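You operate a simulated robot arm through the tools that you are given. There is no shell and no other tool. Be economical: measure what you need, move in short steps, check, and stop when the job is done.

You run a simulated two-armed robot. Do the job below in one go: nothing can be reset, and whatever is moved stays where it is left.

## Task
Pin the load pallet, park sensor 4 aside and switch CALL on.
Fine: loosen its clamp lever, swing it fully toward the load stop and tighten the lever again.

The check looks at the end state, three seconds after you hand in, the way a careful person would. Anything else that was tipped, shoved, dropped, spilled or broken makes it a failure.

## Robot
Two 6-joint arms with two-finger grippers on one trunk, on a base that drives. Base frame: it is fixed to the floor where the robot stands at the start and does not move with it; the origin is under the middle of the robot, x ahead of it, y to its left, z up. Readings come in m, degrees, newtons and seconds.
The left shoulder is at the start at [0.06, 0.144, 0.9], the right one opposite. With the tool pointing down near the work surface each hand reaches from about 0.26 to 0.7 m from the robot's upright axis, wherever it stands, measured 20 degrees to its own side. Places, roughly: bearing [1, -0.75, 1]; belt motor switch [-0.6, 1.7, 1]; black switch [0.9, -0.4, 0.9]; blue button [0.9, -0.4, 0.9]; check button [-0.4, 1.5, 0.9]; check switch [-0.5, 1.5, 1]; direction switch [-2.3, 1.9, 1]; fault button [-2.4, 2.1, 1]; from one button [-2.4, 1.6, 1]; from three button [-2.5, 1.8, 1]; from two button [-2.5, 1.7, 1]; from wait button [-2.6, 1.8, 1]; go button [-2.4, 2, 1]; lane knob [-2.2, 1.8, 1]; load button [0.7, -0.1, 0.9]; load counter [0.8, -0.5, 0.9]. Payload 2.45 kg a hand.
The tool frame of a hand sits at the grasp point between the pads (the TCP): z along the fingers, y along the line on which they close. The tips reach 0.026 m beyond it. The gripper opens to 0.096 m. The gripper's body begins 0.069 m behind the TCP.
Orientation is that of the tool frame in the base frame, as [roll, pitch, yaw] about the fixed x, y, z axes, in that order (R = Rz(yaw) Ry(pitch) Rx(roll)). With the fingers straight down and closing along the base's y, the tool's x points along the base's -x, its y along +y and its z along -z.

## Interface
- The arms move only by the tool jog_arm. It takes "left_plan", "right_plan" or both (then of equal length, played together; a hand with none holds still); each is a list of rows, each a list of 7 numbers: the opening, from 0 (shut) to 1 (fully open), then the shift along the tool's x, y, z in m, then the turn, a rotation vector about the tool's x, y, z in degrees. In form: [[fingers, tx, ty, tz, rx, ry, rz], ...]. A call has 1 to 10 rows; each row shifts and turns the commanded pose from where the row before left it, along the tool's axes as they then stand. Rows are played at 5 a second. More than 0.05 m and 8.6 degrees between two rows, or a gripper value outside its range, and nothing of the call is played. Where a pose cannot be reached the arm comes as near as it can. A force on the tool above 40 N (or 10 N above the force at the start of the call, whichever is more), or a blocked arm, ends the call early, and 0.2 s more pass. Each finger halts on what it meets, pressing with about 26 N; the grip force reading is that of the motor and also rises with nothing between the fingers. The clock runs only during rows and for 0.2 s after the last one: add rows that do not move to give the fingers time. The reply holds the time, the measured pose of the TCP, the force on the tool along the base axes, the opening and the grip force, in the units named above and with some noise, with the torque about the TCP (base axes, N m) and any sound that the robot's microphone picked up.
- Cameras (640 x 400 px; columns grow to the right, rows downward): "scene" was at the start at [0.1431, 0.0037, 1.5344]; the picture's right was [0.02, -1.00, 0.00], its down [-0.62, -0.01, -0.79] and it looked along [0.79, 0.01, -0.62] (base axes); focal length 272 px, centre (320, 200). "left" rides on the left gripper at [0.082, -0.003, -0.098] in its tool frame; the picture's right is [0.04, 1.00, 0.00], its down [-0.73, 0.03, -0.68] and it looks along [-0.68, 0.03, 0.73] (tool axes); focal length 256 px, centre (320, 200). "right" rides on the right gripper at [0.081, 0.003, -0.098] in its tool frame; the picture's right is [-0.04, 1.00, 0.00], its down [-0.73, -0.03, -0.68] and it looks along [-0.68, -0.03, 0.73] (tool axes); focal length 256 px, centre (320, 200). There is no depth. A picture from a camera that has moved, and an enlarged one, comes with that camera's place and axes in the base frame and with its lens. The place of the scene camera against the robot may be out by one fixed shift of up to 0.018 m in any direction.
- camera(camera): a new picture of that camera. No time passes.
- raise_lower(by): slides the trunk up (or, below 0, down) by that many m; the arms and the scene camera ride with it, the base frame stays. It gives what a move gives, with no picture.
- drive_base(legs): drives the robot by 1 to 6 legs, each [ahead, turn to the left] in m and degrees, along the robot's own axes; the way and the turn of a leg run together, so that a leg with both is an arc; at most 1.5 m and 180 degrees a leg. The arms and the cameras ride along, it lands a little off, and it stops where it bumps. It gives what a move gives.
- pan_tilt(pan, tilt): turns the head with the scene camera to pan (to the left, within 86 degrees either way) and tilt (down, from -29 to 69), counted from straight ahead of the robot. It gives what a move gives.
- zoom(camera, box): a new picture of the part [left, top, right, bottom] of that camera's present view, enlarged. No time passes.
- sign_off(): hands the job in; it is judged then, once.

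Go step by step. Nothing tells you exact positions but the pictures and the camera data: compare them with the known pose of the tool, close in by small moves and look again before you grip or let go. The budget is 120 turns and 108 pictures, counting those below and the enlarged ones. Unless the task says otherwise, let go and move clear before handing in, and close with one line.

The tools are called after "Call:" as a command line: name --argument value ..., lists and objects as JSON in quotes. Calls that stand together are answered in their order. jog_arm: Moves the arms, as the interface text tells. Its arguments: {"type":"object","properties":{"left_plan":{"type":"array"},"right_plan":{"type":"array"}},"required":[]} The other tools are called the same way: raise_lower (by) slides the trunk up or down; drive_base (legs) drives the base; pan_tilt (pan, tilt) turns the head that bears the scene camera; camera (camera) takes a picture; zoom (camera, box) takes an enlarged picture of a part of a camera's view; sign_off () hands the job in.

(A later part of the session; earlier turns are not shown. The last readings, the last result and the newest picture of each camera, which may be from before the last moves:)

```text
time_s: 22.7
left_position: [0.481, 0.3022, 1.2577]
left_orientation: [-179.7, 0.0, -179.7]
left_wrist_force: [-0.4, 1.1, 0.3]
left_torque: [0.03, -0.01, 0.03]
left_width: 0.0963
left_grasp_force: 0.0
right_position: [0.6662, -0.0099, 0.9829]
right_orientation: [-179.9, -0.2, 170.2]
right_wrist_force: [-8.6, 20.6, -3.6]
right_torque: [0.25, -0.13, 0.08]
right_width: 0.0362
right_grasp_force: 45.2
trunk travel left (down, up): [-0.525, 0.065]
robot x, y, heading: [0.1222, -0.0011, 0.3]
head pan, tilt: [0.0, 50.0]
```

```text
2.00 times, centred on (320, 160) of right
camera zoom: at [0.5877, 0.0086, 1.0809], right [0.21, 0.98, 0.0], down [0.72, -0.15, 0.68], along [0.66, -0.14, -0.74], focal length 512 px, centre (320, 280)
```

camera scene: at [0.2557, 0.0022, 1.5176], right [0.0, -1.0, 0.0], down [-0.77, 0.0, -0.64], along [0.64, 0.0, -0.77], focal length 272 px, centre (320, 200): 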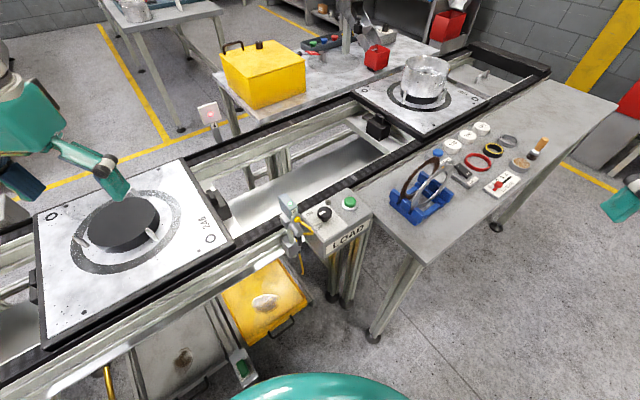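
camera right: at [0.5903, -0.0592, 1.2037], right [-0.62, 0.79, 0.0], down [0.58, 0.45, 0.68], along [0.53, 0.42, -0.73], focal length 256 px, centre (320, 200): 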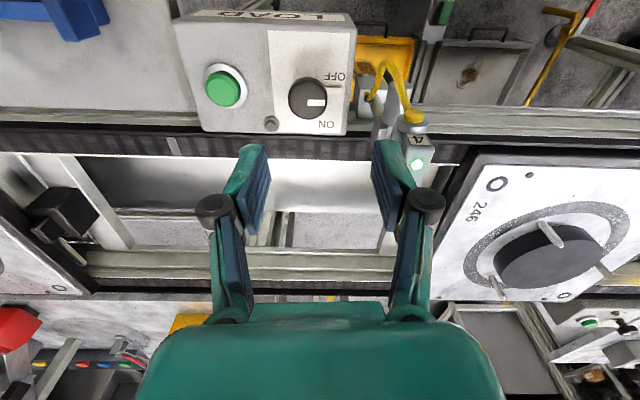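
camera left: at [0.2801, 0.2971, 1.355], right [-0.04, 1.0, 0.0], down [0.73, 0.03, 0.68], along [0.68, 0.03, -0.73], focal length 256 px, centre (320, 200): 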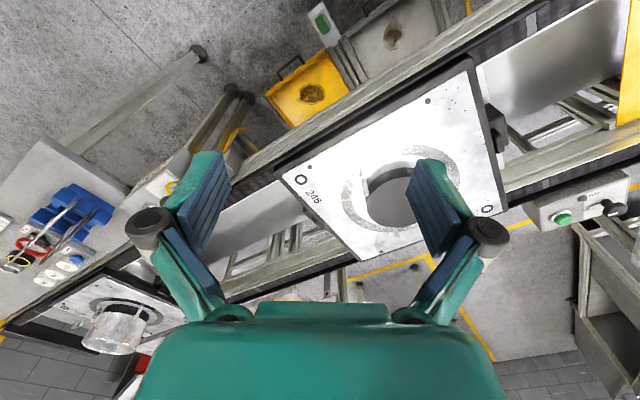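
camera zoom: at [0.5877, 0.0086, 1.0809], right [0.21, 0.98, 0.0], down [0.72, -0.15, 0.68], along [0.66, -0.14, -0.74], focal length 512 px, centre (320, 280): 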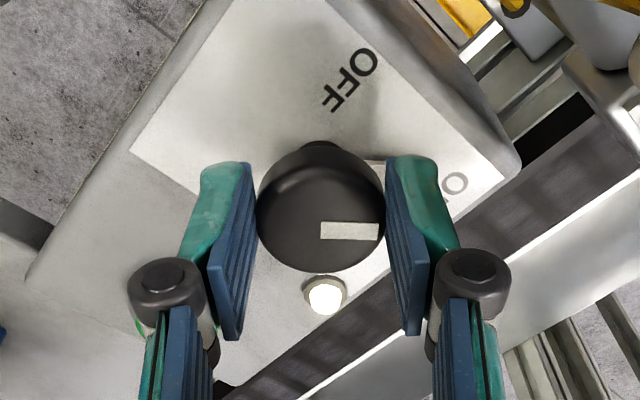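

Call:
jog_arm --right_plan '[[0.15, 0, 0.002, 0, 0, 0, 6], [0.15, 0, 0, 0, 0, 0, 6], [0.15, 0, 0, 0, 0, 0, 6]]'

Call:
zoom --camera "right" --box '[160, 60, 480, 260]'

```text
time_s: 23.5
left_position: [0.4824, 0.3031, 1.2571]
left_orientation: [-179.7, 0.0, -179.7]
left_wrist_force: [-0.4, 0.2, 0.4]
left_torque: [-0.01, 0.0, 0.0]
left_width: 0.0961
left_grasp_force: 0.1
right_position: [0.6687, -0.0097, 0.9846]
right_orientation: [179.8, 0.1, 152.2]
right_wrist_force: [0.0, 17.8, 3.3]
right_torque: [0.51, -0.07, 0.38]
right_width: 0.0358
right_grasp_force: 45.4
trunk travel left (down, up): [-0.525, 0.065]
robot x, y, heading: [0.1192, -0.002, -0.2]
head pan, tilt: [0.0, 50.0]
```

```text
2.00 times, centred on (320, 160) of right
camera zoom: at [0.5985, 0.0331, 1.0814], right [0.5, 0.86, 0.0], down [0.63, -0.37, 0.68], along [0.59, -0.34, -0.73], focal length 512 px, centre (320, 280)
```

zoom: 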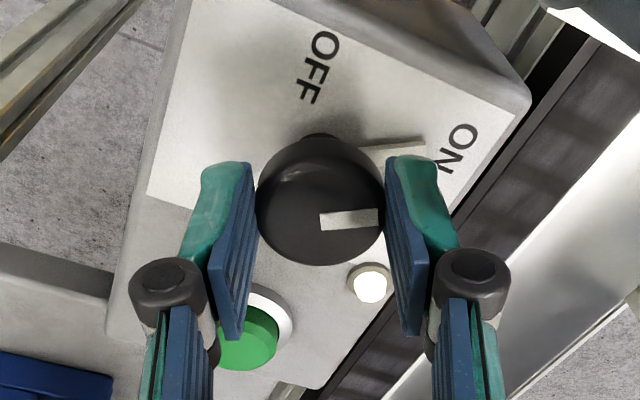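

The knob hit its stop pointing at ON, lamp lit. I release, lift, and look at both pallets for the pin.

Call:
jog_arm --right_plan '[[0.45, 0, 0, 0, 0, 0, 0], [0.55, 0, 0, 0, 0, 0, 0], [0.55, 0, 0, -0.03, 0, 0, 0], [0.55, 0, 0, -0.04, 0, 0, 0], [0.55, 0, 0, -0.04, 0, 0, 8], [0.55, 0, 0, -0.04, 0, 0, -8], [0.55, 0.03, -0.03, -0.02, 0, 0, -8], [0.55, 0.03, -0.03, 0, 0, 0, -8], [0.55, 0.03, -0.03, 0, 0, 0, -8], [0.55, 0.03, -0.03, 0, 0, 0, 0]]'

Call:
camera --camera "scene"

Call:
zoom --camera "scene" --box '[340, 40, 500, 140]'

Call:
zoom --camera "scene" --box '[20, 150, 260, 320]'

```text
time_s: 25.7
left_position: [0.4807, 0.3001, 1.2574]
left_orientation: [-179.9, 0.2, -179.8]
left_wrist_force: [0.3, -0.3, -0.6]
left_torque: [0.03, -0.05, 0.0]
left_width: 0.0961
left_grasp_force: 0.0
right_position: [0.5207, -0.0924, 1.1539]
right_orientation: [180.0, 0.0, 176.4]
right_wrist_force: [-0.5, 0.2, -0.1]
right_torque: [0.02, 0.0, -0.01]
right_width: 0.0527
right_grasp_force: 0.0
trunk travel left (down, up): [-0.525, 0.065]
robot x, y, heading: [0.1223, 0.0004, -0.0]
head pan, tilt: [0.0, 50.0]
```

```text
65 pictures are left
camera scene: at [0.2546, 0.0012, 1.5177], right [0.0, -1.0, 0.0], down [-0.77, 0.0, -0.64], along [0.64, 0.0, -0.77], focal length 272 px, centre (320, 200)
```

scene: 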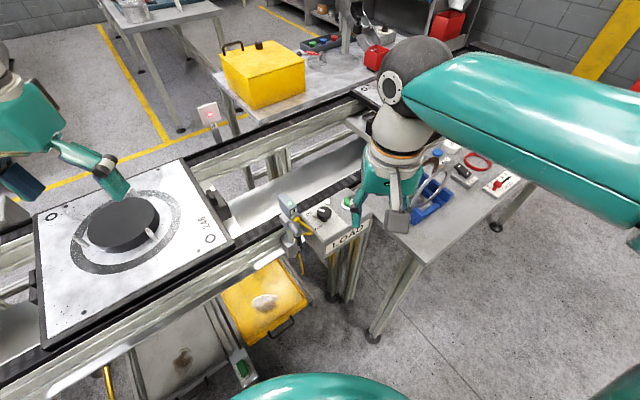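

```text
4.00 times, centred on (420, 90) of scene
camera zoom: at [0.2546, 0.0012, 1.5177], right [0.0, -1.0, 0.0], down [-0.77, 0.0, -0.64], along [0.64, 0.0, -0.77], focal length 1087 px, centre (-80, 640)
```

zoom: 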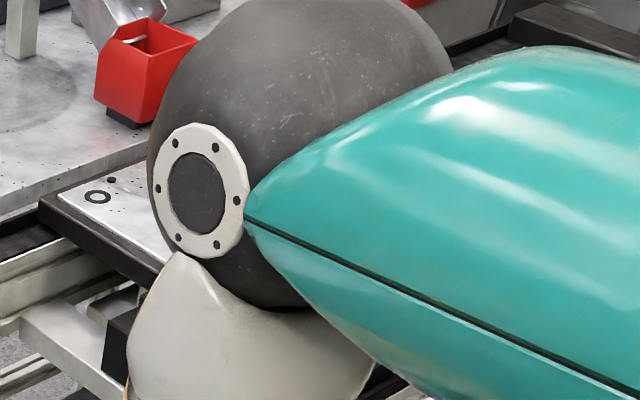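

```text
2.35 times, centred on (140, 235) of scene
camera zoom: at [0.2546, 0.0012, 1.5177], right [0.0, -1.0, 0.0], down [-0.77, 0.0, -0.64], along [0.64, 0.0, -0.77], focal length 639 px, centre (744, 118)
```

zoom: 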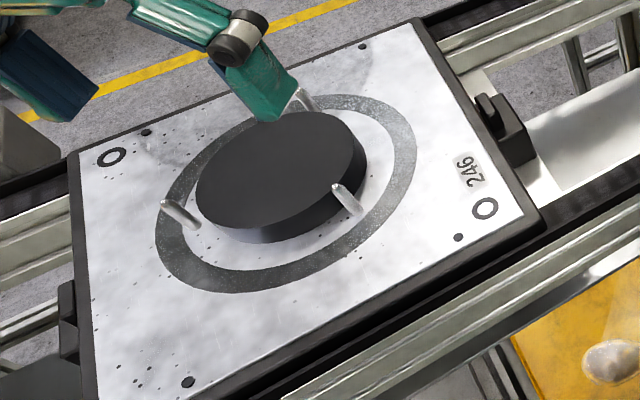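

Call:
jog_arm --right_plan '[[0.55, 0.02, -0.045, -0.02, 0, 0, 0], [0.55, 0.02, -0.045, -0.02, 0, 0, 0], [0.55, 0.01, -0.045, -0.02, 0, 0, 0], [0.55, 0, -0.045, 0, 0, 0, 0], [0.55, 0, -0.045, 0, 0, 0, 0], [0.55, 0, -0.045, 0, 0, 0, 0], [0.55, 0, -0.03, 0, 0, 0, 0]]'

Call:
zoom --camera "scene" --box '[340, 40, 500, 140]'

Call:
camera --camera "right"

```text
refused: row 1 steps farther than a row can; nothing moved
```

```text
4.00 times, centred on (420, 90) of scene
camera zoom: at [0.2546, 0.0012, 1.5177], right [0.0, -1.0, 0.0], down [-0.77, 0.0, -0.64], along [0.64, 0.0, -0.77], focal length 1087 px, centre (-80, 640)
```

zoom: 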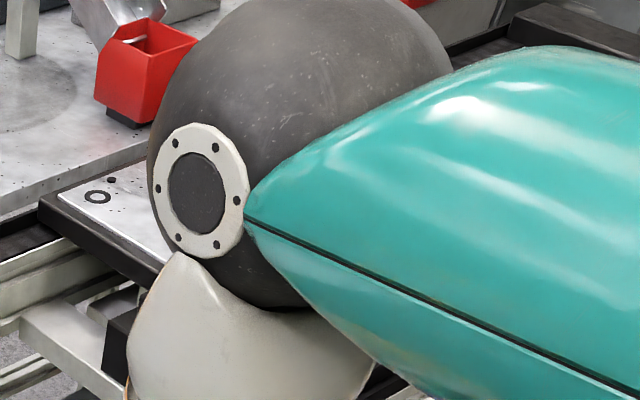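

```text
61 pictures are left
camera right: at [0.4394, -0.0829, 1.2515], right [0.1, 0.99, 0.0], down [0.73, -0.08, 0.68], along [0.68, -0.07, -0.73], focal length 256 px, centre (320, 200)
```

right: 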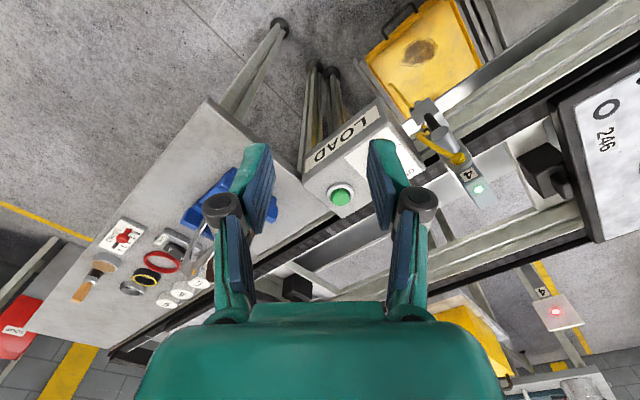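

Call:
jog_arm --right_plan '[[0.55, 0.02, -0.04, -0.02, 0, 0, 0], [0.55, 0.02, -0.04, -0.02, 0, 0, 0], [0.55, 0.01, -0.04, -0.02, 0, 0, 0], [0.55, 0, -0.045, 0, 0, 0, 0], [0.55, 0, -0.045, 0, 0, 0, 0], [0.55, 0, -0.045, 0, 0, 0, 0], [0.55, 0, -0.03, 0, 0, 0, 0]]'

Call:
zoom --camera "scene" --box '[340, 40, 500, 140]'

```text
time_s: 27.3
left_position: [0.4808, 0.3002, 1.2582]
left_orientation: [-179.7, -0.1, -179.6]
left_wrist_force: [-0.1, -0.9, 0.3]
left_torque: [0.02, -0.03, -0.02]
left_width: 0.0959
left_grasp_force: 0.1
right_position: [0.4543, -0.3751, 1.214]
right_orientation: [180.0, 0.0, 176.3]
right_wrist_force: [-0.1, 0.5, 0.3]
right_torque: [-0.01, -0.02, -0.02]
right_width: 0.0526
right_grasp_force: 0.0
trunk travel left (down, up): [-0.525, 0.065]
robot x, y, heading: [0.124, -0.0024, 0.1]
head pan, tilt: [0.0, 50.0]
```

```text
4.00 times, centred on (420, 90) of scene
camera zoom: at [0.2557, 0.0018, 1.5176], right [0.0, -1.0, 0.0], down [-0.77, 0.0, -0.64], along [0.64, 0.0, -0.77], focal length 1087 px, centre (-80, 640)
```

zoom: 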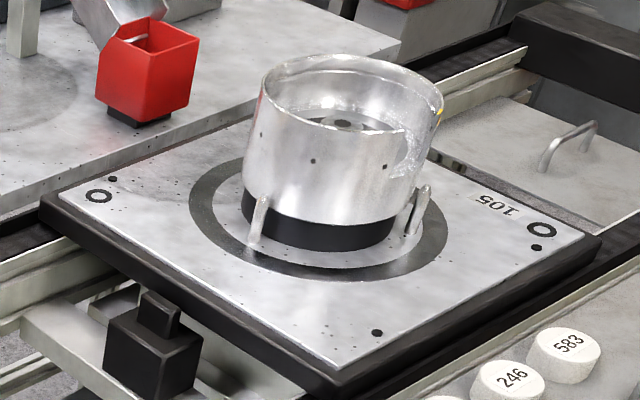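

Call:
zoom --camera "scene" --box '[455, 85, 495, 110]'

Call:
zoom --camera "scene" --box '[345, 75, 393, 145]'

Call:
zoom --camera "scene" --box '[180, 205, 228, 255]'

```text
16.00 times, centred on (475, 98) of scene
camera zoom: at [0.2557, 0.0018, 1.5176], right [0.0, -1.0, 0.0], down [-0.77, 0.0, -0.64], along [0.64, 0.0, -0.77], focal length 4347 px, centre (-2160, 1840)
```

zoom: 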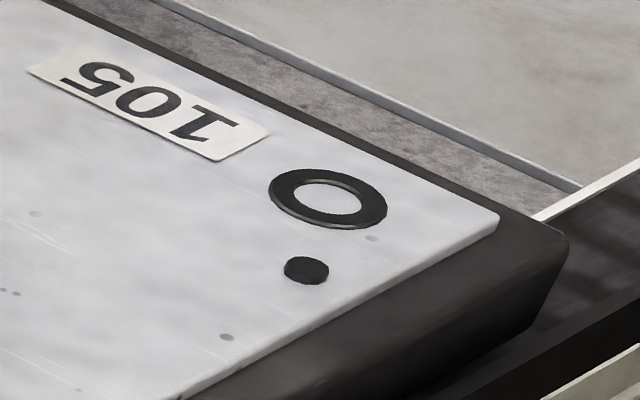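

```text
5.71 times, centred on (369, 110) of scene
camera zoom: at [0.2557, 0.0018, 1.5176], right [0.0, -1.0, 0.0], down [-0.77, 0.0, -0.64], along [0.64, 0.0, -0.77], focal length 1552 px, centre (40, 714)
```

zoom: 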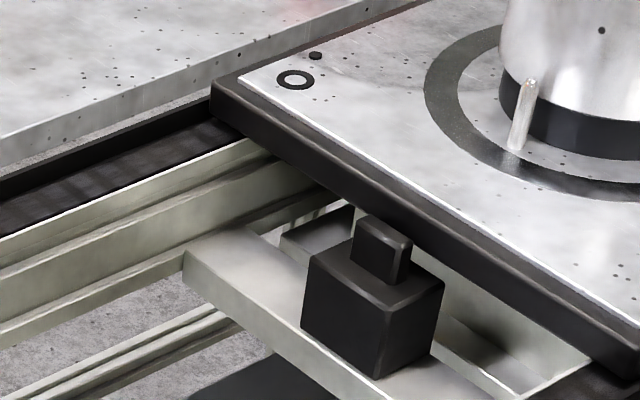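

```text
8.00 times, centred on (204, 230) of scene
camera zoom: at [0.2557, 0.0018, 1.5176], right [0.0, -1.0, 0.0], down [-0.77, 0.0, -0.64], along [0.64, 0.0, -0.77], focal length 2174 px, centre (1248, -40)
```

zoom: 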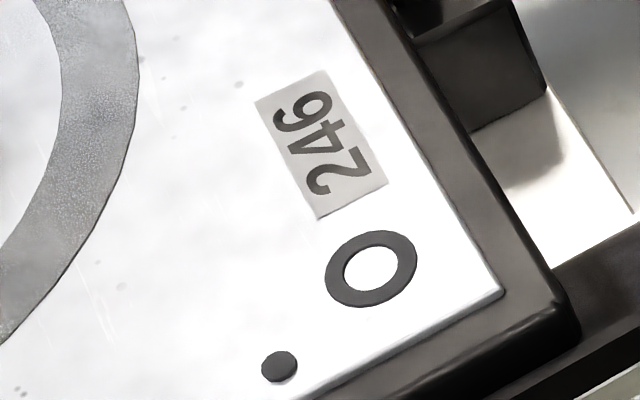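

Lamp on, so pinning is done. Pallet 105 beside the loading bench is the load pallet and its only stop is the block on its left edge, so the sensor must swing clockwise (toward that). Now a close look at sensor 4 with the left hand.

Call:
jog_arm --left_plan '[[0.6, 0.0, -0.037, 0.025, 0, 0, 0], [0.6, 0.0, -0.037, 0.025, 0, 0, 0], [0.6, 0.0, -0.037, 0.025, 0, 0, 0], [0.6, 0.0, -0.037, 0.025, 0, 0, 0], [0.6, 0, -0.037, 0.025, 0, 0, 0], [0.6, 0, -0.037, 0.025, 0, 0, 0]]'

Call:
zoom --camera "left" --box '[160, 0, 480, 200]'

Call:
zoom --camera "scene" --box '[260, 180, 356, 240]'

```text
time_s: 28.7
left_position: [0.4824, 0.0764, 1.1081]
left_orientation: [180.0, 0.0, -179.7]
left_wrist_force: [0.2, -0.6, -0.3]
left_torque: [-0.01, 0.0, 0.02]
left_width: 0.0578
left_grasp_force: 0.0
right_position: [0.4538, -0.3748, 1.2137]
right_orientation: [179.9, -0.1, 176.3]
right_wrist_force: [-0.1, -0.2, -0.2]
right_torque: [-0.01, 0.0, 0.04]
right_width: 0.0526
right_grasp_force: 0.1
trunk travel left (down, up): [-0.525, 0.065]
robot x, y, heading: [0.1195, 0.0021, 0.0]
head pan, tilt: [0.0, 50.0]
```

```text
2.00 times, centred on (320, 100) of left
camera zoom: at [0.4022, 0.074, 1.2054], right [-0.04, 1.0, 0.0], down [0.73, 0.03, 0.68], along [0.68, 0.03, -0.73], focal length 512 px, centre (320, 400)
```

zoom: 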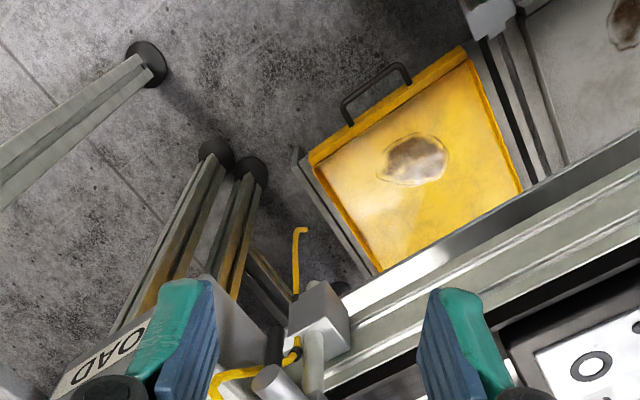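

```text
6.67 times, centred on (308, 210) of scene
camera zoom: at [0.2565, 0.0011, 1.5175], right [0.0, -1.0, 0.0], down [-0.77, 0.0, -0.64], along [0.64, 0.0, -0.77], focal length 1811 px, centre (400, 133)
```

zoom: 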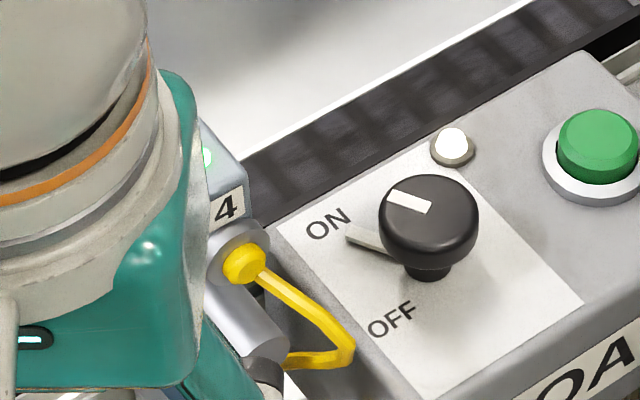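

Call:
zoom --camera "left" --box '[200, 110, 440, 260]'

```text
2.67 times, centred on (320, 185) of left
camera zoom: at [0.4022, 0.074, 1.2054], right [-0.04, 1.0, 0.0], down [0.73, 0.03, 0.68], along [0.68, 0.03, -0.73], focal length 683 px, centre (320, 240)
```

zoom: 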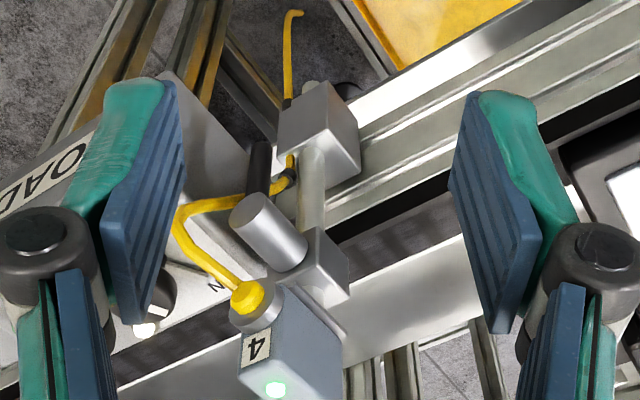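

Let me back the left hand and tilt it so its camera looks horizontally at the clamp.

Call:
jog_arm --left_plan '[[0.6, 0.035, 0, 0, 0, 0, 0], [0.6, 0.035, 0, 0.01, 0, 0, 0], [0.6, 0, 0, 0, 0, -8, 0], [0.6, 0, 0, 0, 0, -8, 0], [0.6, 0, 0, 0, 0, -8, 0], [0.6, 0, 0, 0, 0, -8, 0]]'

Call:
camera --camera "left"

```text
time_s: 30.0
left_position: [0.4162, 0.0773, 1.103]
left_orientation: [-179.4, 27.6, -179.6]
left_wrist_force: [-0.3, 1.2, -0.2]
left_torque: [-0.02, 0.07, -0.04]
left_width: 0.0576
left_grasp_force: 0.1
right_position: [0.4535, -0.3748, 1.2152]
right_orientation: [-180.0, 0.1, 176.2]
right_wrist_force: [0.3, 0.2, 0.4]
right_torque: [0.03, 0.01, 0.01]
right_width: 0.0527
right_grasp_force: 0.0
trunk travel left (down, up): [-0.525, 0.065]
robot x, y, heading: [0.1237, 0.0038, -0.2]
head pan, tilt: [0.0, 50.0]
stopped in row 6 (left hand): the force on the tool passed its limit at 58 N (the readings are from after the stop); the commanded pose is now the measured one
```

```text
53 pictures are left
camera left: at [0.2997, 0.0739, 1.1511], right [-0.04, 1.0, -0.03], down [0.33, 0.04, 0.94], along [0.94, 0.03, -0.34], focal length 256 px, centre (320, 200)
```

left: 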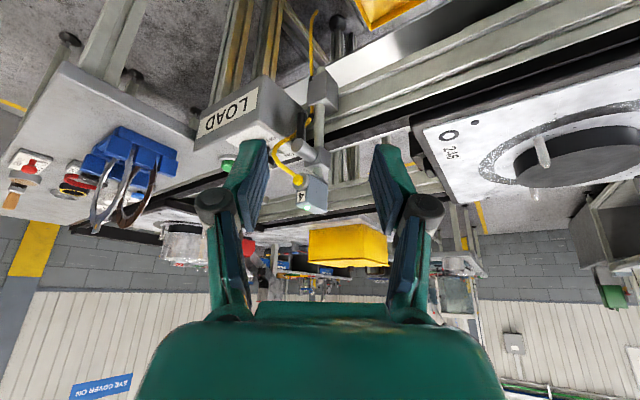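

Call:
zoom --camera "left" --box '[240, 60, 400, 220]'

```text
2.50 times, centred on (320, 140) of left
camera zoom: at [0.2997, 0.0739, 1.1511], right [-0.04, 1.0, -0.03], down [0.33, 0.04, 0.94], along [0.94, 0.03, -0.34], focal length 640 px, centre (320, 350)
```

zoom: 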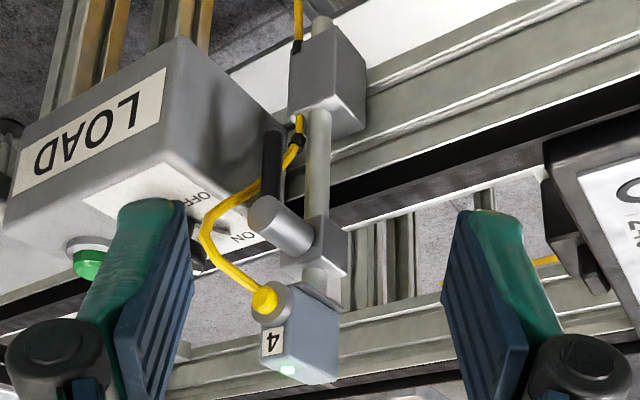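

The clamp: post, clamp block, cylinder facing the operator at about (0.615, 0.05, 0.958) with the lever hanging down to z 0.90. I'll use the right arm, slanted along the line normal; first clear the left arm.

Call:
jog_arm --left_plan '[[0.6, -0.012, 0.02, 0, 0, 0, 0], [0.6, 0, 0.03, 0, 0, 8, 0], [0.6, 0, 0.03, 0, 0, 8, 0], [0.6, 0, 0.03, 0, 0, 8, 0], [0.6, 0, 0.035, -0.03, 0, 0, 0], [0.6, 0, 0.035, -0.03, 0, 0, 0], [0.6, 0, 0.035, -0.03, 0, 0, 0], [0.6, 0, 0.035, -0.03, 0, 0, 0]]' --right_plan '[[0.5, 0.0, 0.03, 0, 0, 0, -8], [0.5, 0, 0.03, 0, 0, 0, -8], [0.5, 0, 0.03, 0, 0, 0, -8], [0.5, 0, 0.03, 0, 0, 0, -8], [0.5, 0, 0.02, 0, 0, 0, -6], [0.5, 0, 0.02, 0, 0, 0, 0], [0.5, 0, 0.02, 0, 0, 0, 0], [0.5, 0, 0.02, 0, 0, 0, 0]]'

```text
time_s: 31.8
left_position: [0.4175, 0.328, 1.2258]
left_orientation: [-179.5, 3.7, -179.8]
left_wrist_force: [-0.5, -1.1, 0.5]
left_torque: [-0.01, 0.01, 0.03]
left_width: 0.0575
left_grasp_force: 0.0
right_position: [0.3929, -0.1888, 1.2156]
right_orientation: [-180.0, 0.0, -145.7]
right_wrist_force: [0.0, 0.7, 0.6]
right_torque: [0.0, 0.02, -0.01]
right_width: 0.048
right_grasp_force: 0.0
trunk travel left (down, up): [-0.525, 0.065]
robot x, y, heading: [0.1194, -0.0007, -0.0]
head pan, tilt: [0.0, 50.0]
```

Call:
jog_arm --right_plan '[[0.5, 0, 0, 0, 0, 0, -5.7], [0.5, -0.033, 0.006, 0.019, 0, 0, 0], [0.5, -0.033, 0.006, 0.019, 0, 0, 0], [0.5, -0.033, 0.006, 0.019, 0, 0, 0], [0.5, -0.033, 0.006, 0.019, 0, -8, 0], [0.5, -0.033, 0.006, 0.019, 0, -8, 0], [0.5, 0, 0, 0, 0, -8, 0], [0.5, 0, 0, 0, 0, -8, 0], [0.5, 0, 0, 0, 0, -8, 0], [0.5, 0, 0, 0, 0, -5, 0]]'

Call:
camera --camera "right"

```text
time_s: 34.0
left_position: [0.4178, 0.3273, 1.2249]
left_orientation: [-179.5, 3.7, -179.7]
left_wrist_force: [0.6, 0.6, 0.9]
left_torque: [0.05, -0.01, 0.01]
left_width: 0.0575
left_grasp_force: 0.1
right_position: [0.5017, -0.058, 1.1248]
right_orientation: [179.9, 45.1, -140.0]
right_wrist_force: [1.0, -0.5, 0.6]
right_torque: [0.0, -0.02, 0.02]
right_width: 0.048
right_grasp_force: 0.0
trunk travel left (down, up): [-0.525, 0.065]
robot x, y, heading: [0.1234, 0.0018, 0.0]
head pan, tilt: [0.0, 50.0]
```

```text
51 pictures are left
camera right: at [0.4021, -0.1375, 1.1352], right [-0.62, 0.78, 0.03], down [0.05, 0.0, 1.0], along [0.78, 0.62, -0.04], focal length 256 px, centre (320, 200)
```

right: 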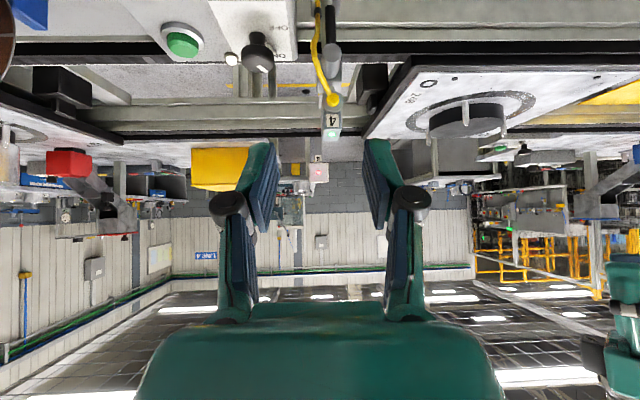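

Call:
zoom --camera "right" --box '[220, 0, 420, 150]'

```text
2.67 times, centred on (320, 75) of right
camera zoom: at [0.4021, -0.1375, 1.1352], right [-0.62, 0.78, 0.03], down [0.05, 0.0, 1.0], along [0.78, 0.62, -0.04], focal length 683 px, centre (320, 533)
```

zoom: 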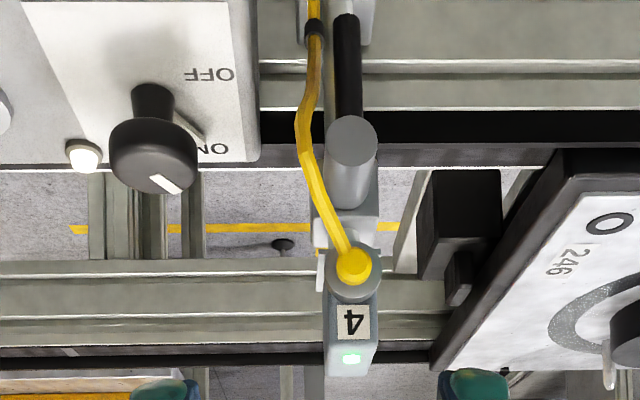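

I see lever, cylinder and knob clearly; lever centre (0.616, 0.053). I approach to a pre-grip pose 7 cm short.

Call:
jog_arm --right_plan '[[0.45, 0.0068, 0.0023, 0.0353, 0, 0, 0], [0.4, 0.0068, 0.0023, 0.0353, 0, 0, 0], [0.35, 0.0068, 0.0023, 0.0353, 0, 0, 0], [0.33, 0.0068, 0.0023, 0.0353, 0, 0, 0], [0.33, 0.0068, 0.0023, 0.0353, 0, 0, 0]]'

Call:
zoom --camera "right" --box '[200, 50, 440, 200]'

```text
time_s: 35.2
left_position: [0.4187, 0.3268, 1.2242]
left_orientation: [-179.4, 3.5, -179.7]
left_wrist_force: [0.8, 0.4, -0.3]
left_torque: [-0.01, 0.07, 0.0]
left_width: 0.0577
left_grasp_force: 0.0
right_position: [0.5699, 0.0103, 0.9841]
right_orientation: [178.8, 44.8, -141.7]
right_wrist_force: [-0.6, 1.2, -0.1]
right_torque: [-0.08, 0.01, -0.02]
right_width: 0.0317
right_grasp_force: 0.0
right hand out of reach, approached as far as the arm can: row 3, 4
trunk travel left (down, up): [-0.525, 0.065]
robot x, y, heading: [0.1213, 0.0009, 0.2]
head pan, tilt: [0.0, 50.0]
```

```text
2.67 times, centred on (320, 125) of right
camera zoom: at [0.4692, -0.0669, 0.9965], right [-0.61, 0.79, 0.04], down [0.06, -0.01, 1.0], along [0.79, 0.61, -0.04], focal length 683 px, centre (320, 400)
```

zoom: 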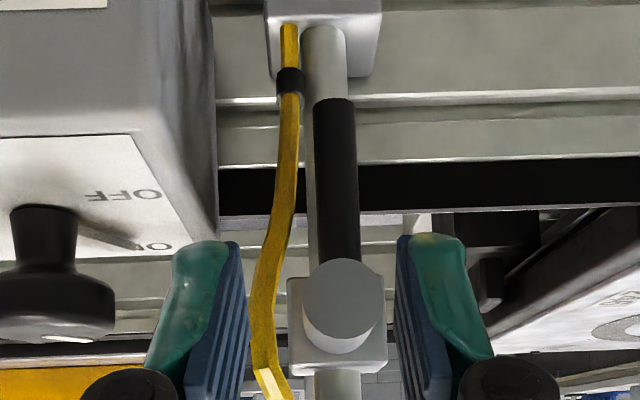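

Call:
drive_base --legs '[[-0.08, 0]]'

Call:
jog_arm --right_plan '[[0.33, 0, 0, 0, 0, 0, 0]]'

```text
time_s: 36.2
left_position: [0.3341, 0.3266, 1.2242]
left_orientation: [-179.5, 3.7, -179.8]
left_wrist_force: [-0.2, -0.4, 0.1]
left_torque: [-0.04, -0.06, -0.03]
left_width: 0.0576
left_grasp_force: 0.0
right_position: [0.4853, 0.0098, 0.9871]
right_orientation: [-179.9, 45.1, -140.0]
right_wrist_force: [-1.5, -0.8, -0.6]
right_torque: [-0.01, -0.06, -0.02]
right_width: 0.0317
right_grasp_force: 0.0
trunk travel left (down, up): [-0.525, 0.065]
robot x, y, heading: [0.0393, 0.0007, 0.0]
head pan, tilt: [0.0, 50.0]
```

```text
time_s: 36.6
left_position: [0.3362, 0.3268, 1.2251]
left_orientation: [-179.5, 3.7, -179.8]
left_wrist_force: [0.5, 0.2, 0.3]
left_torque: [-0.03, 0.0, -0.01]
left_width: 0.0575
left_grasp_force: 0.1
right_position: [0.4869, 0.0099, 0.9869]
right_orientation: [179.9, 44.9, -140.1]
right_wrist_force: [0.0, 0.7, 0.4]
right_torque: [0.04, -0.03, -0.01]
right_width: 0.0319
right_grasp_force: 0.1
trunk travel left (down, up): [-0.525, 0.065]
robot x, y, heading: [0.0401, 0.0011, -0.3]
head pan, tilt: [0.0, 50.0]
```

Call:
jog_arm --right_plan '[[0.33, 0, -0.0248, 0, 0, 0, 0], [0.33, 0, -0.0248, 0, 0, 0, 0], [0.33, -0.0207, 0, 0.0284, 0, 0, 0], [0.33, -0.0207, 0, 0.0284, 0, 0, 0], [0.33, 0, 0, 0, 0, 0, 0]]'

Call:
zoom --camera "right" --box '[200, 50, 440, 200]'

```text
time_s: 37.9
left_position: [0.3354, 0.3263, 1.2253]
left_orientation: [-179.5, 3.6, -179.8]
left_wrist_force: [0.1, 0.1, 0.0]
left_torque: [0.05, 0.02, 0.03]
left_width: 0.0575
left_grasp_force: 0.0
right_position: [0.5715, 0.0237, 0.9863]
right_orientation: [179.9, 45.0, -140.0]
right_wrist_force: [-0.2, -0.3, 0.8]
right_torque: [0.03, -0.02, -0.01]
right_width: 0.0318
right_grasp_force: 0.2
right hand out of reach, approached as far as the arm can: row 2
trunk travel left (down, up): [-0.525, 0.065]
robot x, y, heading: [0.0392, -0.0031, 0.1]
head pan, tilt: [0.0, 50.0]
```

```text
2.67 times, centred on (320, 125) of right
camera zoom: at [0.4726, -0.0537, 0.9963], right [-0.62, 0.78, 0.03], down [0.05, 0.0, 1.0], along [0.78, 0.62, -0.04], focal length 683 px, centre (320, 400)
```

zoom: 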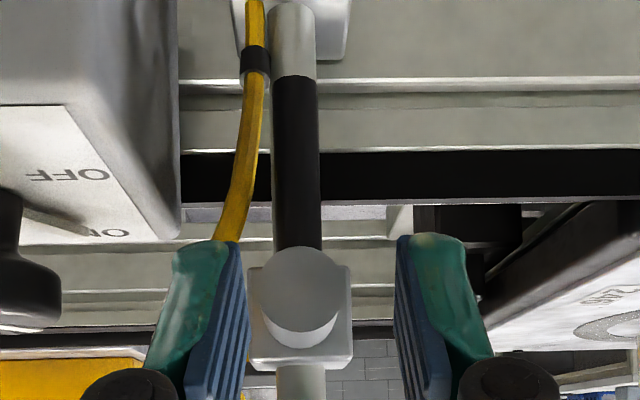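

Call:
jog_arm --right_plan '[[0.33, 0.005, -0.006, 0, 0, 0, 0], [0.33, 0.0058, 0, 0.0188, 0, 0, 0], [0.33, 0, 0, 0.018, 0, 0, 0], [0.33, 0, 0, 0.018, 0, 0, 0], [0.33, 0, 0, 0.018, 0, 0, 0]]'

Call:
zoom --camera "right" --box '[200, 50, 440, 200]'

Call:
zoom --camera "scene" --box '[250, 110, 400, 210]'

```text
time_s: 39.0
left_position: [0.3365, 0.3272, 1.2251]
left_orientation: [-179.4, 3.5, -179.8]
left_wrist_force: [0.3, 0.2, 0.5]
left_torque: [-0.01, -0.01, 0.02]
left_width: 0.0576
left_grasp_force: 0.1
right_position: [0.6103, 0.0503, 0.9285]
right_orientation: [-179.7, 44.6, -140.1]
right_wrist_force: [0.7, 0.2, 0.1]
right_torque: [-0.01, 0.0, 0.02]
right_width: 0.0314
right_grasp_force: 0.0
trunk travel left (down, up): [-0.525, 0.065]
robot x, y, heading: [0.0429, 0.0026, 0.2]
head pan, tilt: [0.0, 50.0]
```

```text
2.67 times, centred on (320, 125) of right
camera zoom: at [0.5102, -0.0274, 0.9402], right [-0.62, 0.79, 0.02], down [0.05, 0.01, 1.0], along [0.79, 0.62, -0.05], focal length 683 px, centre (320, 400)
```

zoom: 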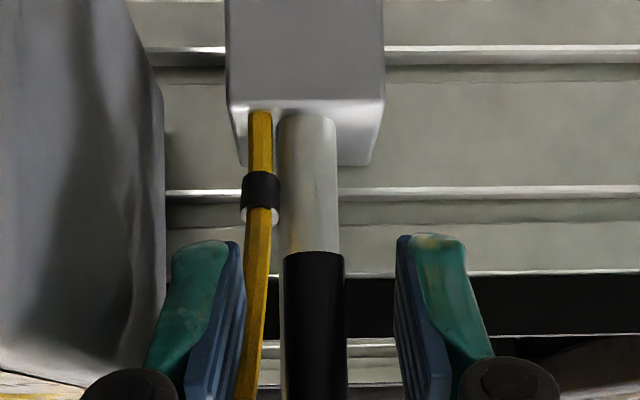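

```text
4.00 times, centred on (325, 160) of scene
camera zoom: at [0.1745, 0.0023, 1.5175], right [0.0, -1.0, 0.0], down [-0.77, 0.0, -0.64], along [0.64, 0.0, -0.77], focal length 1087 px, centre (300, 360)
```

zoom: 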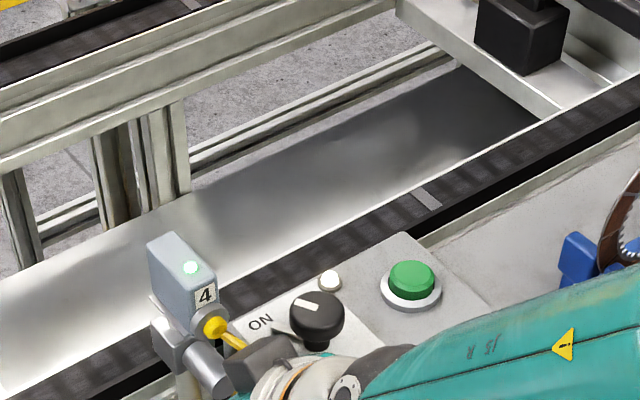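

Fingers straddle the lever, cable is behind. Close on the lever.

Call:
jog_arm --right_plan '[[0.2, 0, -0.001, 0, 0, 0, 0], [0.1, 0, 0, 0, 0, 0, 0], [0.05, 0, 0, 0, 0, 0, 0], [0.05, 0, 0, 0, 0, 0, 0]]'

Call:
zoom --camera "right" --box '[200, 50, 440, 200]'

```text
time_s: 40.0
left_position: [0.3363, 0.3273, 1.226]
left_orientation: [-179.5, 3.6, -179.9]
left_wrist_force: [0.5, 0.2, 0.0]
left_torque: [-0.02, 0.0, 0.0]
left_width: 0.0575
left_grasp_force: 0.1
right_position: [0.6062, 0.0453, 0.9223]
right_orientation: [-179.4, 42.5, -140.0]
right_wrist_force: [0.7, 3.5, -0.3]
right_torque: [0.12, 0.01, 0.03]
right_width: 0.0108
right_grasp_force: 38.3
right hand out of reach, approached as far as the arm can: row 1
trunk travel left (down, up): [-0.525, 0.065]
robot x, y, heading: [0.0402, 0.0009, 0.1]
head pan, tilt: [0.0, 50.0]
```

```text
2.67 times, centred on (320, 125) of right
camera zoom: at [0.5063, -0.0315, 0.9393], right [-0.61, 0.79, 0.02], down [0.08, 0.04, 1.0], along [0.79, 0.61, -0.08], focal length 683 px, centre (320, 400)
```

zoom: 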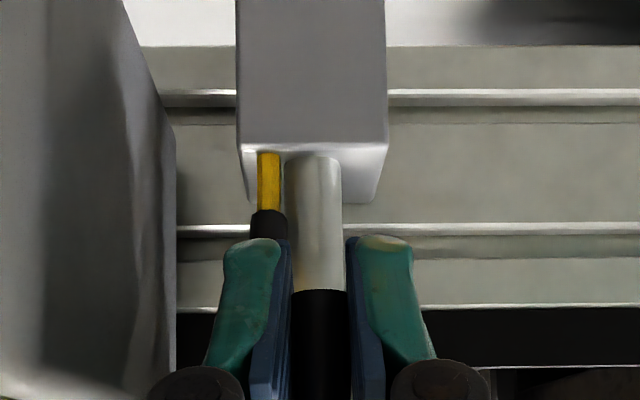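

Gripped (10.8 mm). I try turning it counter-clockwise (lower end to the right) a little and read the response.

Call:
jog_arm --right_plan '[[0.05, 0, -0.0035, 0, 4.2, 0, -4.2], [0.05, 0, -0.0035, 0, 4.2, 0, -4.2]]'

Call:
zoom --camera "right" --box '[200, 50, 440, 200]'

```text
time_s: 40.6
left_position: [0.3327, 0.3281, 1.2261]
left_orientation: [-179.4, 3.7, -179.8]
left_wrist_force: [0.6, -0.6, -0.3]
left_torque: [-0.02, 0.01, 0.0]
left_width: 0.0575
left_grasp_force: 0.1
right_position: [0.6067, 0.0456, 0.9217]
right_orientation: [-164.3, 43.1, -128.2]
right_wrist_force: [-29.3, 5.7, -13.5]
right_torque: [0.89, 0.56, 0.19]
right_width: 0.015
right_grasp_force: 41.0
trunk travel left (down, up): [-0.525, 0.065]
robot x, y, heading: [0.0401, -0.0001, 0.0]
head pan, tilt: [0.0, 50.0]
```

```text
2.67 times, centred on (320, 125) of right
camera zoom: at [0.5069, -0.0322, 0.9348], right [-0.62, 0.76, -0.17], down [-0.07, 0.16, 0.98], along [0.78, 0.62, -0.05], focal length 683 px, centre (320, 400)
```

zoom: 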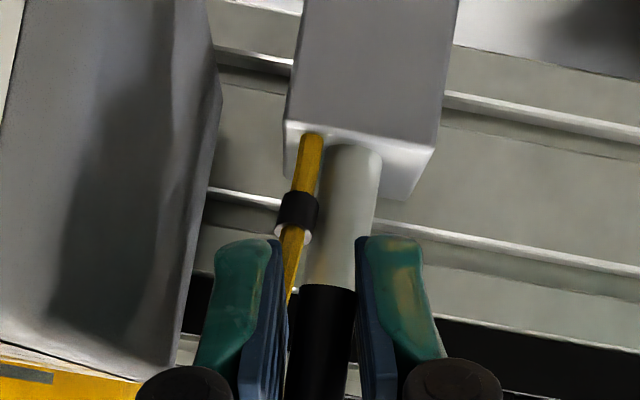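

That way is blocked, so the tightening direction is probably this. I turn back and the other way (lower end to the left).

Call:
jog_arm --right_plan '[[0.05, 0, 0.0035, 0, -4.2, 0, 4.2], [0.05, 0, 0.0035, 0, -4.2, 0, 4.2], [0.05, 0, 0.0035, 0, -4.2, 0, 4.2], [0.05, 0, 0.0035, 0, -4.2, 0, 4.2]]'

Call:
zoom --camera "right" --box '[200, 50, 440, 200]'

```text
time_s: 41.8
left_position: [0.3403, 0.3279, 1.2249]
left_orientation: [-179.5, 3.5, -179.8]
left_wrist_force: [0.2, 0.1, 0.3]
left_torque: [-0.04, -0.01, -0.01]
left_width: 0.0577
left_grasp_force: 0.0
right_position: [0.6108, 0.0546, 0.9308]
right_orientation: [175.4, 42.0, -145.2]
right_wrist_force: [19.9, -7.4, -15.5]
right_torque: [0.44, 0.36, -0.15]
right_width: 0.011
right_grasp_force: 38.0
right hand out of reach, approached as far as the arm can: row 2, 3, 4
trunk travel left (down, up): [-0.525, 0.065]
robot x, y, heading: [0.0359, 0.0045, -0.1]
head pan, tilt: [0.0, 50.0]
stopped in row 4 (right hand): the force on the tool passed its limit at 45 N (the readings are from after the stop); the commanded pose is now the measured one
```

```text
2.67 times, centred on (320, 125) of right
camera zoom: at [0.5108, -0.021, 0.9492], right [-0.59, 0.8, 0.09], down [0.12, -0.02, 0.99], along [0.8, 0.59, -0.09], focal length 683 px, centre (320, 400)
```

zoom: 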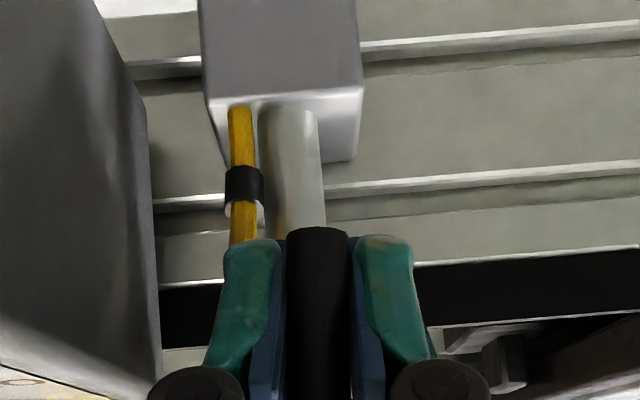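

The lever moves to the left (loosens that way), but the right arm is at its limits here. I release, raise the hand, and turn the base left 40° so the arm faces the clamp squarely.

Call:
jog_arm --right_plan '[[0.35, 0, 0, 0, 0, 0, 0], [0.35, 0, 0, 0, 0, 0, 0], [0.35, 0, 0, -0.025, 0, 0, 0], [0.35, 0, 0, -0.03, 0, 0, 0], [0.35, 0, 0, -0.04, 0, 0, 0], [0.35, -0.03, 0, -0.035, 0, 0, 0], [0.35, -0.03, 0, -0.035, 0, 0, 0], [0.35, -0.03, 0, -0.035, 0, 0, 0], [0.35, -0.03, 0, -0.035, 0, 0, 0]]'

Call:
drive_base --legs '[[0, 40]]'

Call:
camera --camera "scene"

```text
time_s: 43.8
left_position: [0.3368, 0.3271, 1.2257]
left_orientation: [-179.5, 3.6, -179.7]
left_wrist_force: [0.2, -0.1, 0.6]
left_torque: [-0.02, -0.02, 0.0]
left_width: 0.0579
left_grasp_force: 0.1
right_position: [0.5603, 0.002, 1.1903]
right_orientation: [175.3, 42.2, -144.4]
right_wrist_force: [-0.1, 0.1, 0.3]
right_torque: [0.0, 0.0, 0.04]
right_width: 0.0334
right_grasp_force: 0.1
trunk travel left (down, up): [-0.525, 0.065]
robot x, y, heading: [0.043, 0.0002, 0.0]
head pan, tilt: [0.0, 50.0]
```

```text
time_s: 46.3
left_position: [0.0612, 0.4408, 1.2267]
left_orientation: [-179.4, 3.7, -140.3]
left_wrist_force: [-0.3, 0.0, -0.6]
left_torque: [-0.03, 0.0, 0.01]
left_width: 0.0576
left_grasp_force: 0.1
right_position: [0.4403, 0.3332, 1.1888]
right_orientation: [175.5, 42.3, -105.2]
right_wrist_force: [-0.5, 0.1, 0.5]
right_torque: [0.01, -0.01, 0.0]
right_width: 0.0336
right_grasp_force: 0.0
trunk travel left (down, up): [-0.525, 0.065]
robot x, y, heading: [0.0542, -0.0177, 39.4]
head pan, tilt: [0.0, 50.0]
```

```text
42 pictures are left
camera scene: at [0.1565, 0.0713, 1.5176], right [0.63, -0.78, 0.0], down [-0.59, -0.48, -0.64], along [0.5, 0.41, -0.77], focal length 272 px, centre (320, 200)
```

scene: 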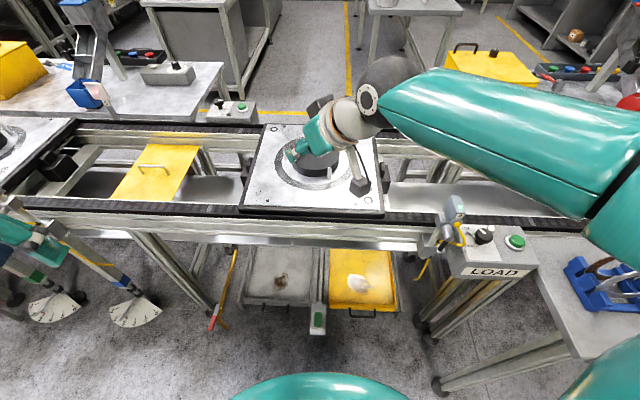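

Now square to the line. I'll zoom at the stops to double check their pattern.

Call:
zoom --camera "scene" --box '[0, 100, 280, 240]'

Call:
zoom --camera "scene" --box '[360, 130, 520, 230]'

```text
2.29 times, centred on (140, 170) of scene
camera zoom: at [0.1565, 0.0713, 1.5176], right [0.63, -0.78, 0.0], down [-0.59, -0.48, -0.64], along [0.5, 0.41, -0.77], focal length 621 px, centre (731, 269)
```

zoom: 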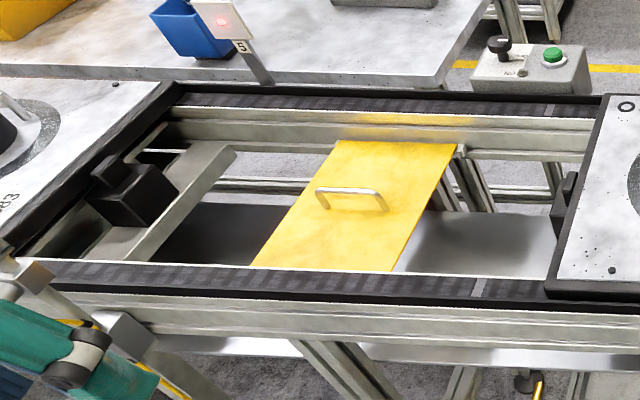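

```text
4.00 times, centred on (440, 180) of scene
camera zoom: at [0.1565, 0.0713, 1.5176], right [0.63, -0.78, 0.0], down [-0.59, -0.48, -0.64], along [0.5, 0.41, -0.77], focal length 1087 px, centre (-160, 280)
```

zoom: 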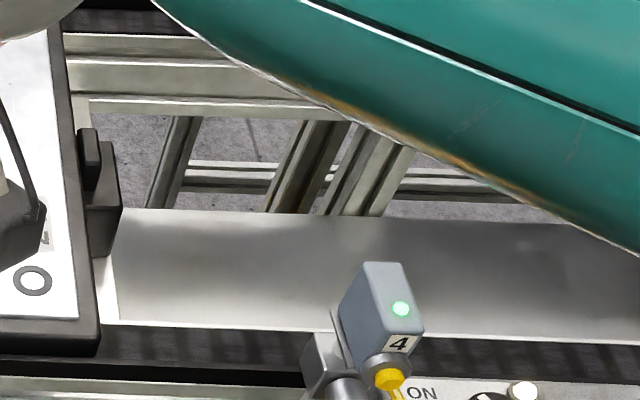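

The stops alone are ambiguous, but pallet 105 beside the bench is the load pallet with its stop on its left side. I'll turn the hand back to the line normal and bring it in front of the clamp.

Call:
jog_arm --right_plan '[[0.33, 0, 0, 0, 4.71, 0, 5.18], [0.33, 0, 0, 0, 4.71, 0, 5.18], [0.33, 0, 0, 0, 4.71, 0, 5.18], [0.33, 0, 0, 0, 4.71, 0, 5.18], [0.33, 0, 0, 0, 4.71, 0, 5.18]]'

Call:
jog_arm --right_plan '[[0.33, 0.0211, -0.0376, -0.0111, 0, 0, 0], [0.33, 0.0211, -0.0376, -0.0111, 0, 0, 0], [0.33, 0.0211, -0.0376, -0.0111, 0, 0, 0], [0.33, 0.0211, -0.0376, -0.0111, 0, 0, 0], [0.33, 0.0211, -0.0376, -0.0111, 0, 0, 0], [0.33, 0.0211, -0.0376, -0.0111, 0, 0, 0], [0.33, 0.0211, -0.0376, -0.0111, 0, 0, 0], [0.33, 0.0211, -0.0376, -0.0111, 0, 0, 0], [0.33, 0.0211, -0.0376, -0.0111, 0, 0, 0]]'

```text
time_s: 47.5
left_position: [0.0601, 0.441, 1.2275]
left_orientation: [-179.5, 3.6, -140.4]
left_wrist_force: [0.0, 0.0, 0.2]
left_torque: [0.0, 0.03, -0.04]
left_width: 0.0573
left_grasp_force: 0.1
right_position: [0.4399, 0.3324, 1.1896]
right_orientation: [176.5, 40.2, -139.5]
right_wrist_force: [0.4, -0.3, 0.1]
right_torque: [-0.02, 0.01, -0.01]
right_width: 0.0317
right_grasp_force: 0.1
trunk travel left (down, up): [-0.525, 0.065]
robot x, y, heading: [0.0539, -0.017, 39.4]
head pan, tilt: [0.0, 50.0]
```

```text
time_s: 49.5
left_position: [0.0603, 0.4409, 1.2256]
left_orientation: [-179.5, 3.8, -140.3]
left_wrist_force: [-0.2, -0.4, -0.5]
left_torque: [0.01, 0.02, 0.0]
left_width: 0.0576
left_grasp_force: 0.0
right_position: [0.5141, -0.0572, 1.1262]
right_orientation: [176.3, 40.3, -139.5]
right_wrist_force: [0.4, 0.4, 0.4]
right_torque: [-0.01, 0.0, -0.05]
right_width: 0.032
right_grasp_force: 0.1
trunk travel left (down, up): [-0.525, 0.065]
robot x, y, heading: [0.0533, -0.0188, 39.2]
head pan, tilt: [0.0, 50.0]
```

Call:
jog_arm --right_plan '[[0.36, 0, 0, 0, 3.7, -5, 0], [0.36, 0.0082, 0.0041, 0.0343, 0, 0, 0], [0.36, 0.0082, 0.0041, 0.0343, 0, 0, 0], [0.36, 0.0082, 0.0041, 0.0343, 0, 0, 0], [0.36, 0.0082, 0.0041, 0.0343, 0, 0, 0], [0.36, 0.0082, 0.0041, 0.0343, 0, 0, 0]]'

Call:
zoom --camera "right" --box '[200, 50, 440, 200]'

```text
time_s: 50.9
left_position: [0.062, 0.4416, 1.2274]
left_orientation: [-179.6, 3.6, -140.4]
left_wrist_force: [0.0, -0.1, 1.0]
left_torque: [0.0, 0.03, 0.0]
left_width: 0.0575
left_grasp_force: 0.1
right_position: [0.5764, 0.0216, 0.9784]
right_orientation: [179.9, 45.3, -139.7]
right_wrist_force: [0.5, 0.1, 0.6]
right_torque: [0.02, 0.01, 0.0]
right_width: 0.0345
right_grasp_force: 0.0
trunk travel left (down, up): [-0.525, 0.065]
robot x, y, heading: [0.0558, -0.0201, 39.4]
head pan, tilt: [0.0, 50.0]
```

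```text
2.67 times, centred on (320, 125) of right
camera zoom: at [0.4777, -0.0581, 0.9884], right [-0.63, 0.78, 0.03], down [0.05, 0.0, 1.0], along [0.78, 0.63, -0.03], focal length 683 px, centre (320, 400)
```

zoom: 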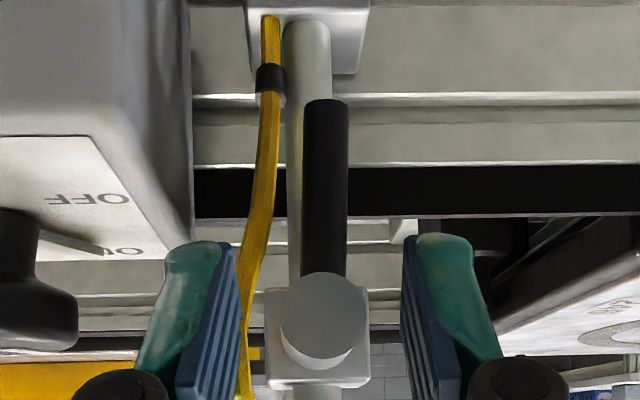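

Call:
jog_arm --right_plan '[[0.33, 0.0056, 0.002, 0.018, 0, 0, 0], [0.33, 0, 0, 0.018, 0, 0, 0], [0.3, 0, 0, 0.018, 0, 0, 0], [0.25, 0, 0, 0.0138, 0, 0, 0], [0.2, 0, 0, 0, 0, 0, 0]]'

Call:
jog_arm --right_plan '[[0.2, 0, 0.006, 0, 0, 0, 0], [0.2, 0, 0.005, 0, 0, 0, 0], [0.2, 0, 0.005, 0, 0, 0, 0], [0.2, 0, 0.005, 0, 0, 0, 0]]'

Call:
zoom --camera "right" --box '[200, 50, 440, 200]'

```text
time_s: 52.1
left_position: [0.0611, 0.4411, 1.227]
left_orientation: [-179.5, 3.7, -140.4]
left_wrist_force: [0.1, -0.7, 1.2]
left_torque: [-0.01, -0.02, -0.01]
left_width: 0.0577
left_grasp_force: 0.0
right_position: [0.6078, 0.0507, 0.9249]
right_orientation: [-180.0, 45.3, -139.5]
right_wrist_force: [0.0, 0.4, 0.3]
right_torque: [0.0, 0.0, -0.01]
right_width: 0.0191
right_grasp_force: 0.1
trunk travel left (down, up): [-0.525, 0.065]
robot x, y, heading: [0.0528, -0.0143, 39.2]
head pan, tilt: [0.0, 50.0]
```

```text
time_s: 53.1
left_position: [0.0636, 0.4371, 1.2271]
left_orientation: [-179.7, 3.7, -140.4]
left_wrist_force: [0.5, 0.3, 0.1]
left_torque: [0.01, 0.01, -0.02]
left_width: 0.0575
left_grasp_force: 0.1
right_position: [0.5948, 0.0617, 0.9244]
right_orientation: [179.5, 45.4, -140.5]
right_wrist_force: [15.1, -29.1, -5.2]
right_torque: [1.04, 0.74, -0.21]
right_width: 0.0217
right_grasp_force: 45.0
trunk travel left (down, up): [-0.525, 0.065]
robot x, y, heading: [0.0557, -0.0169, 39.0]
head pan, tilt: [0.0, 50.0]
```

```text
2.67 times, centred on (320, 125) of right
camera zoom: at [0.4955, -0.0161, 0.9343], right [-0.62, 0.78, 0.03], down [0.05, -0.01, 1.0], along [0.78, 0.62, -0.03], focal length 683 px, centre (320, 400)
```

zoom: 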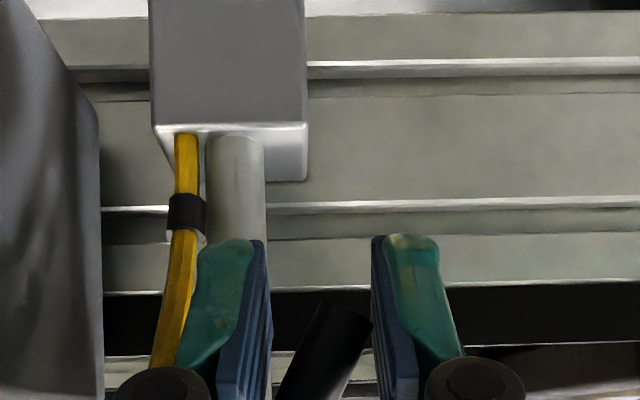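

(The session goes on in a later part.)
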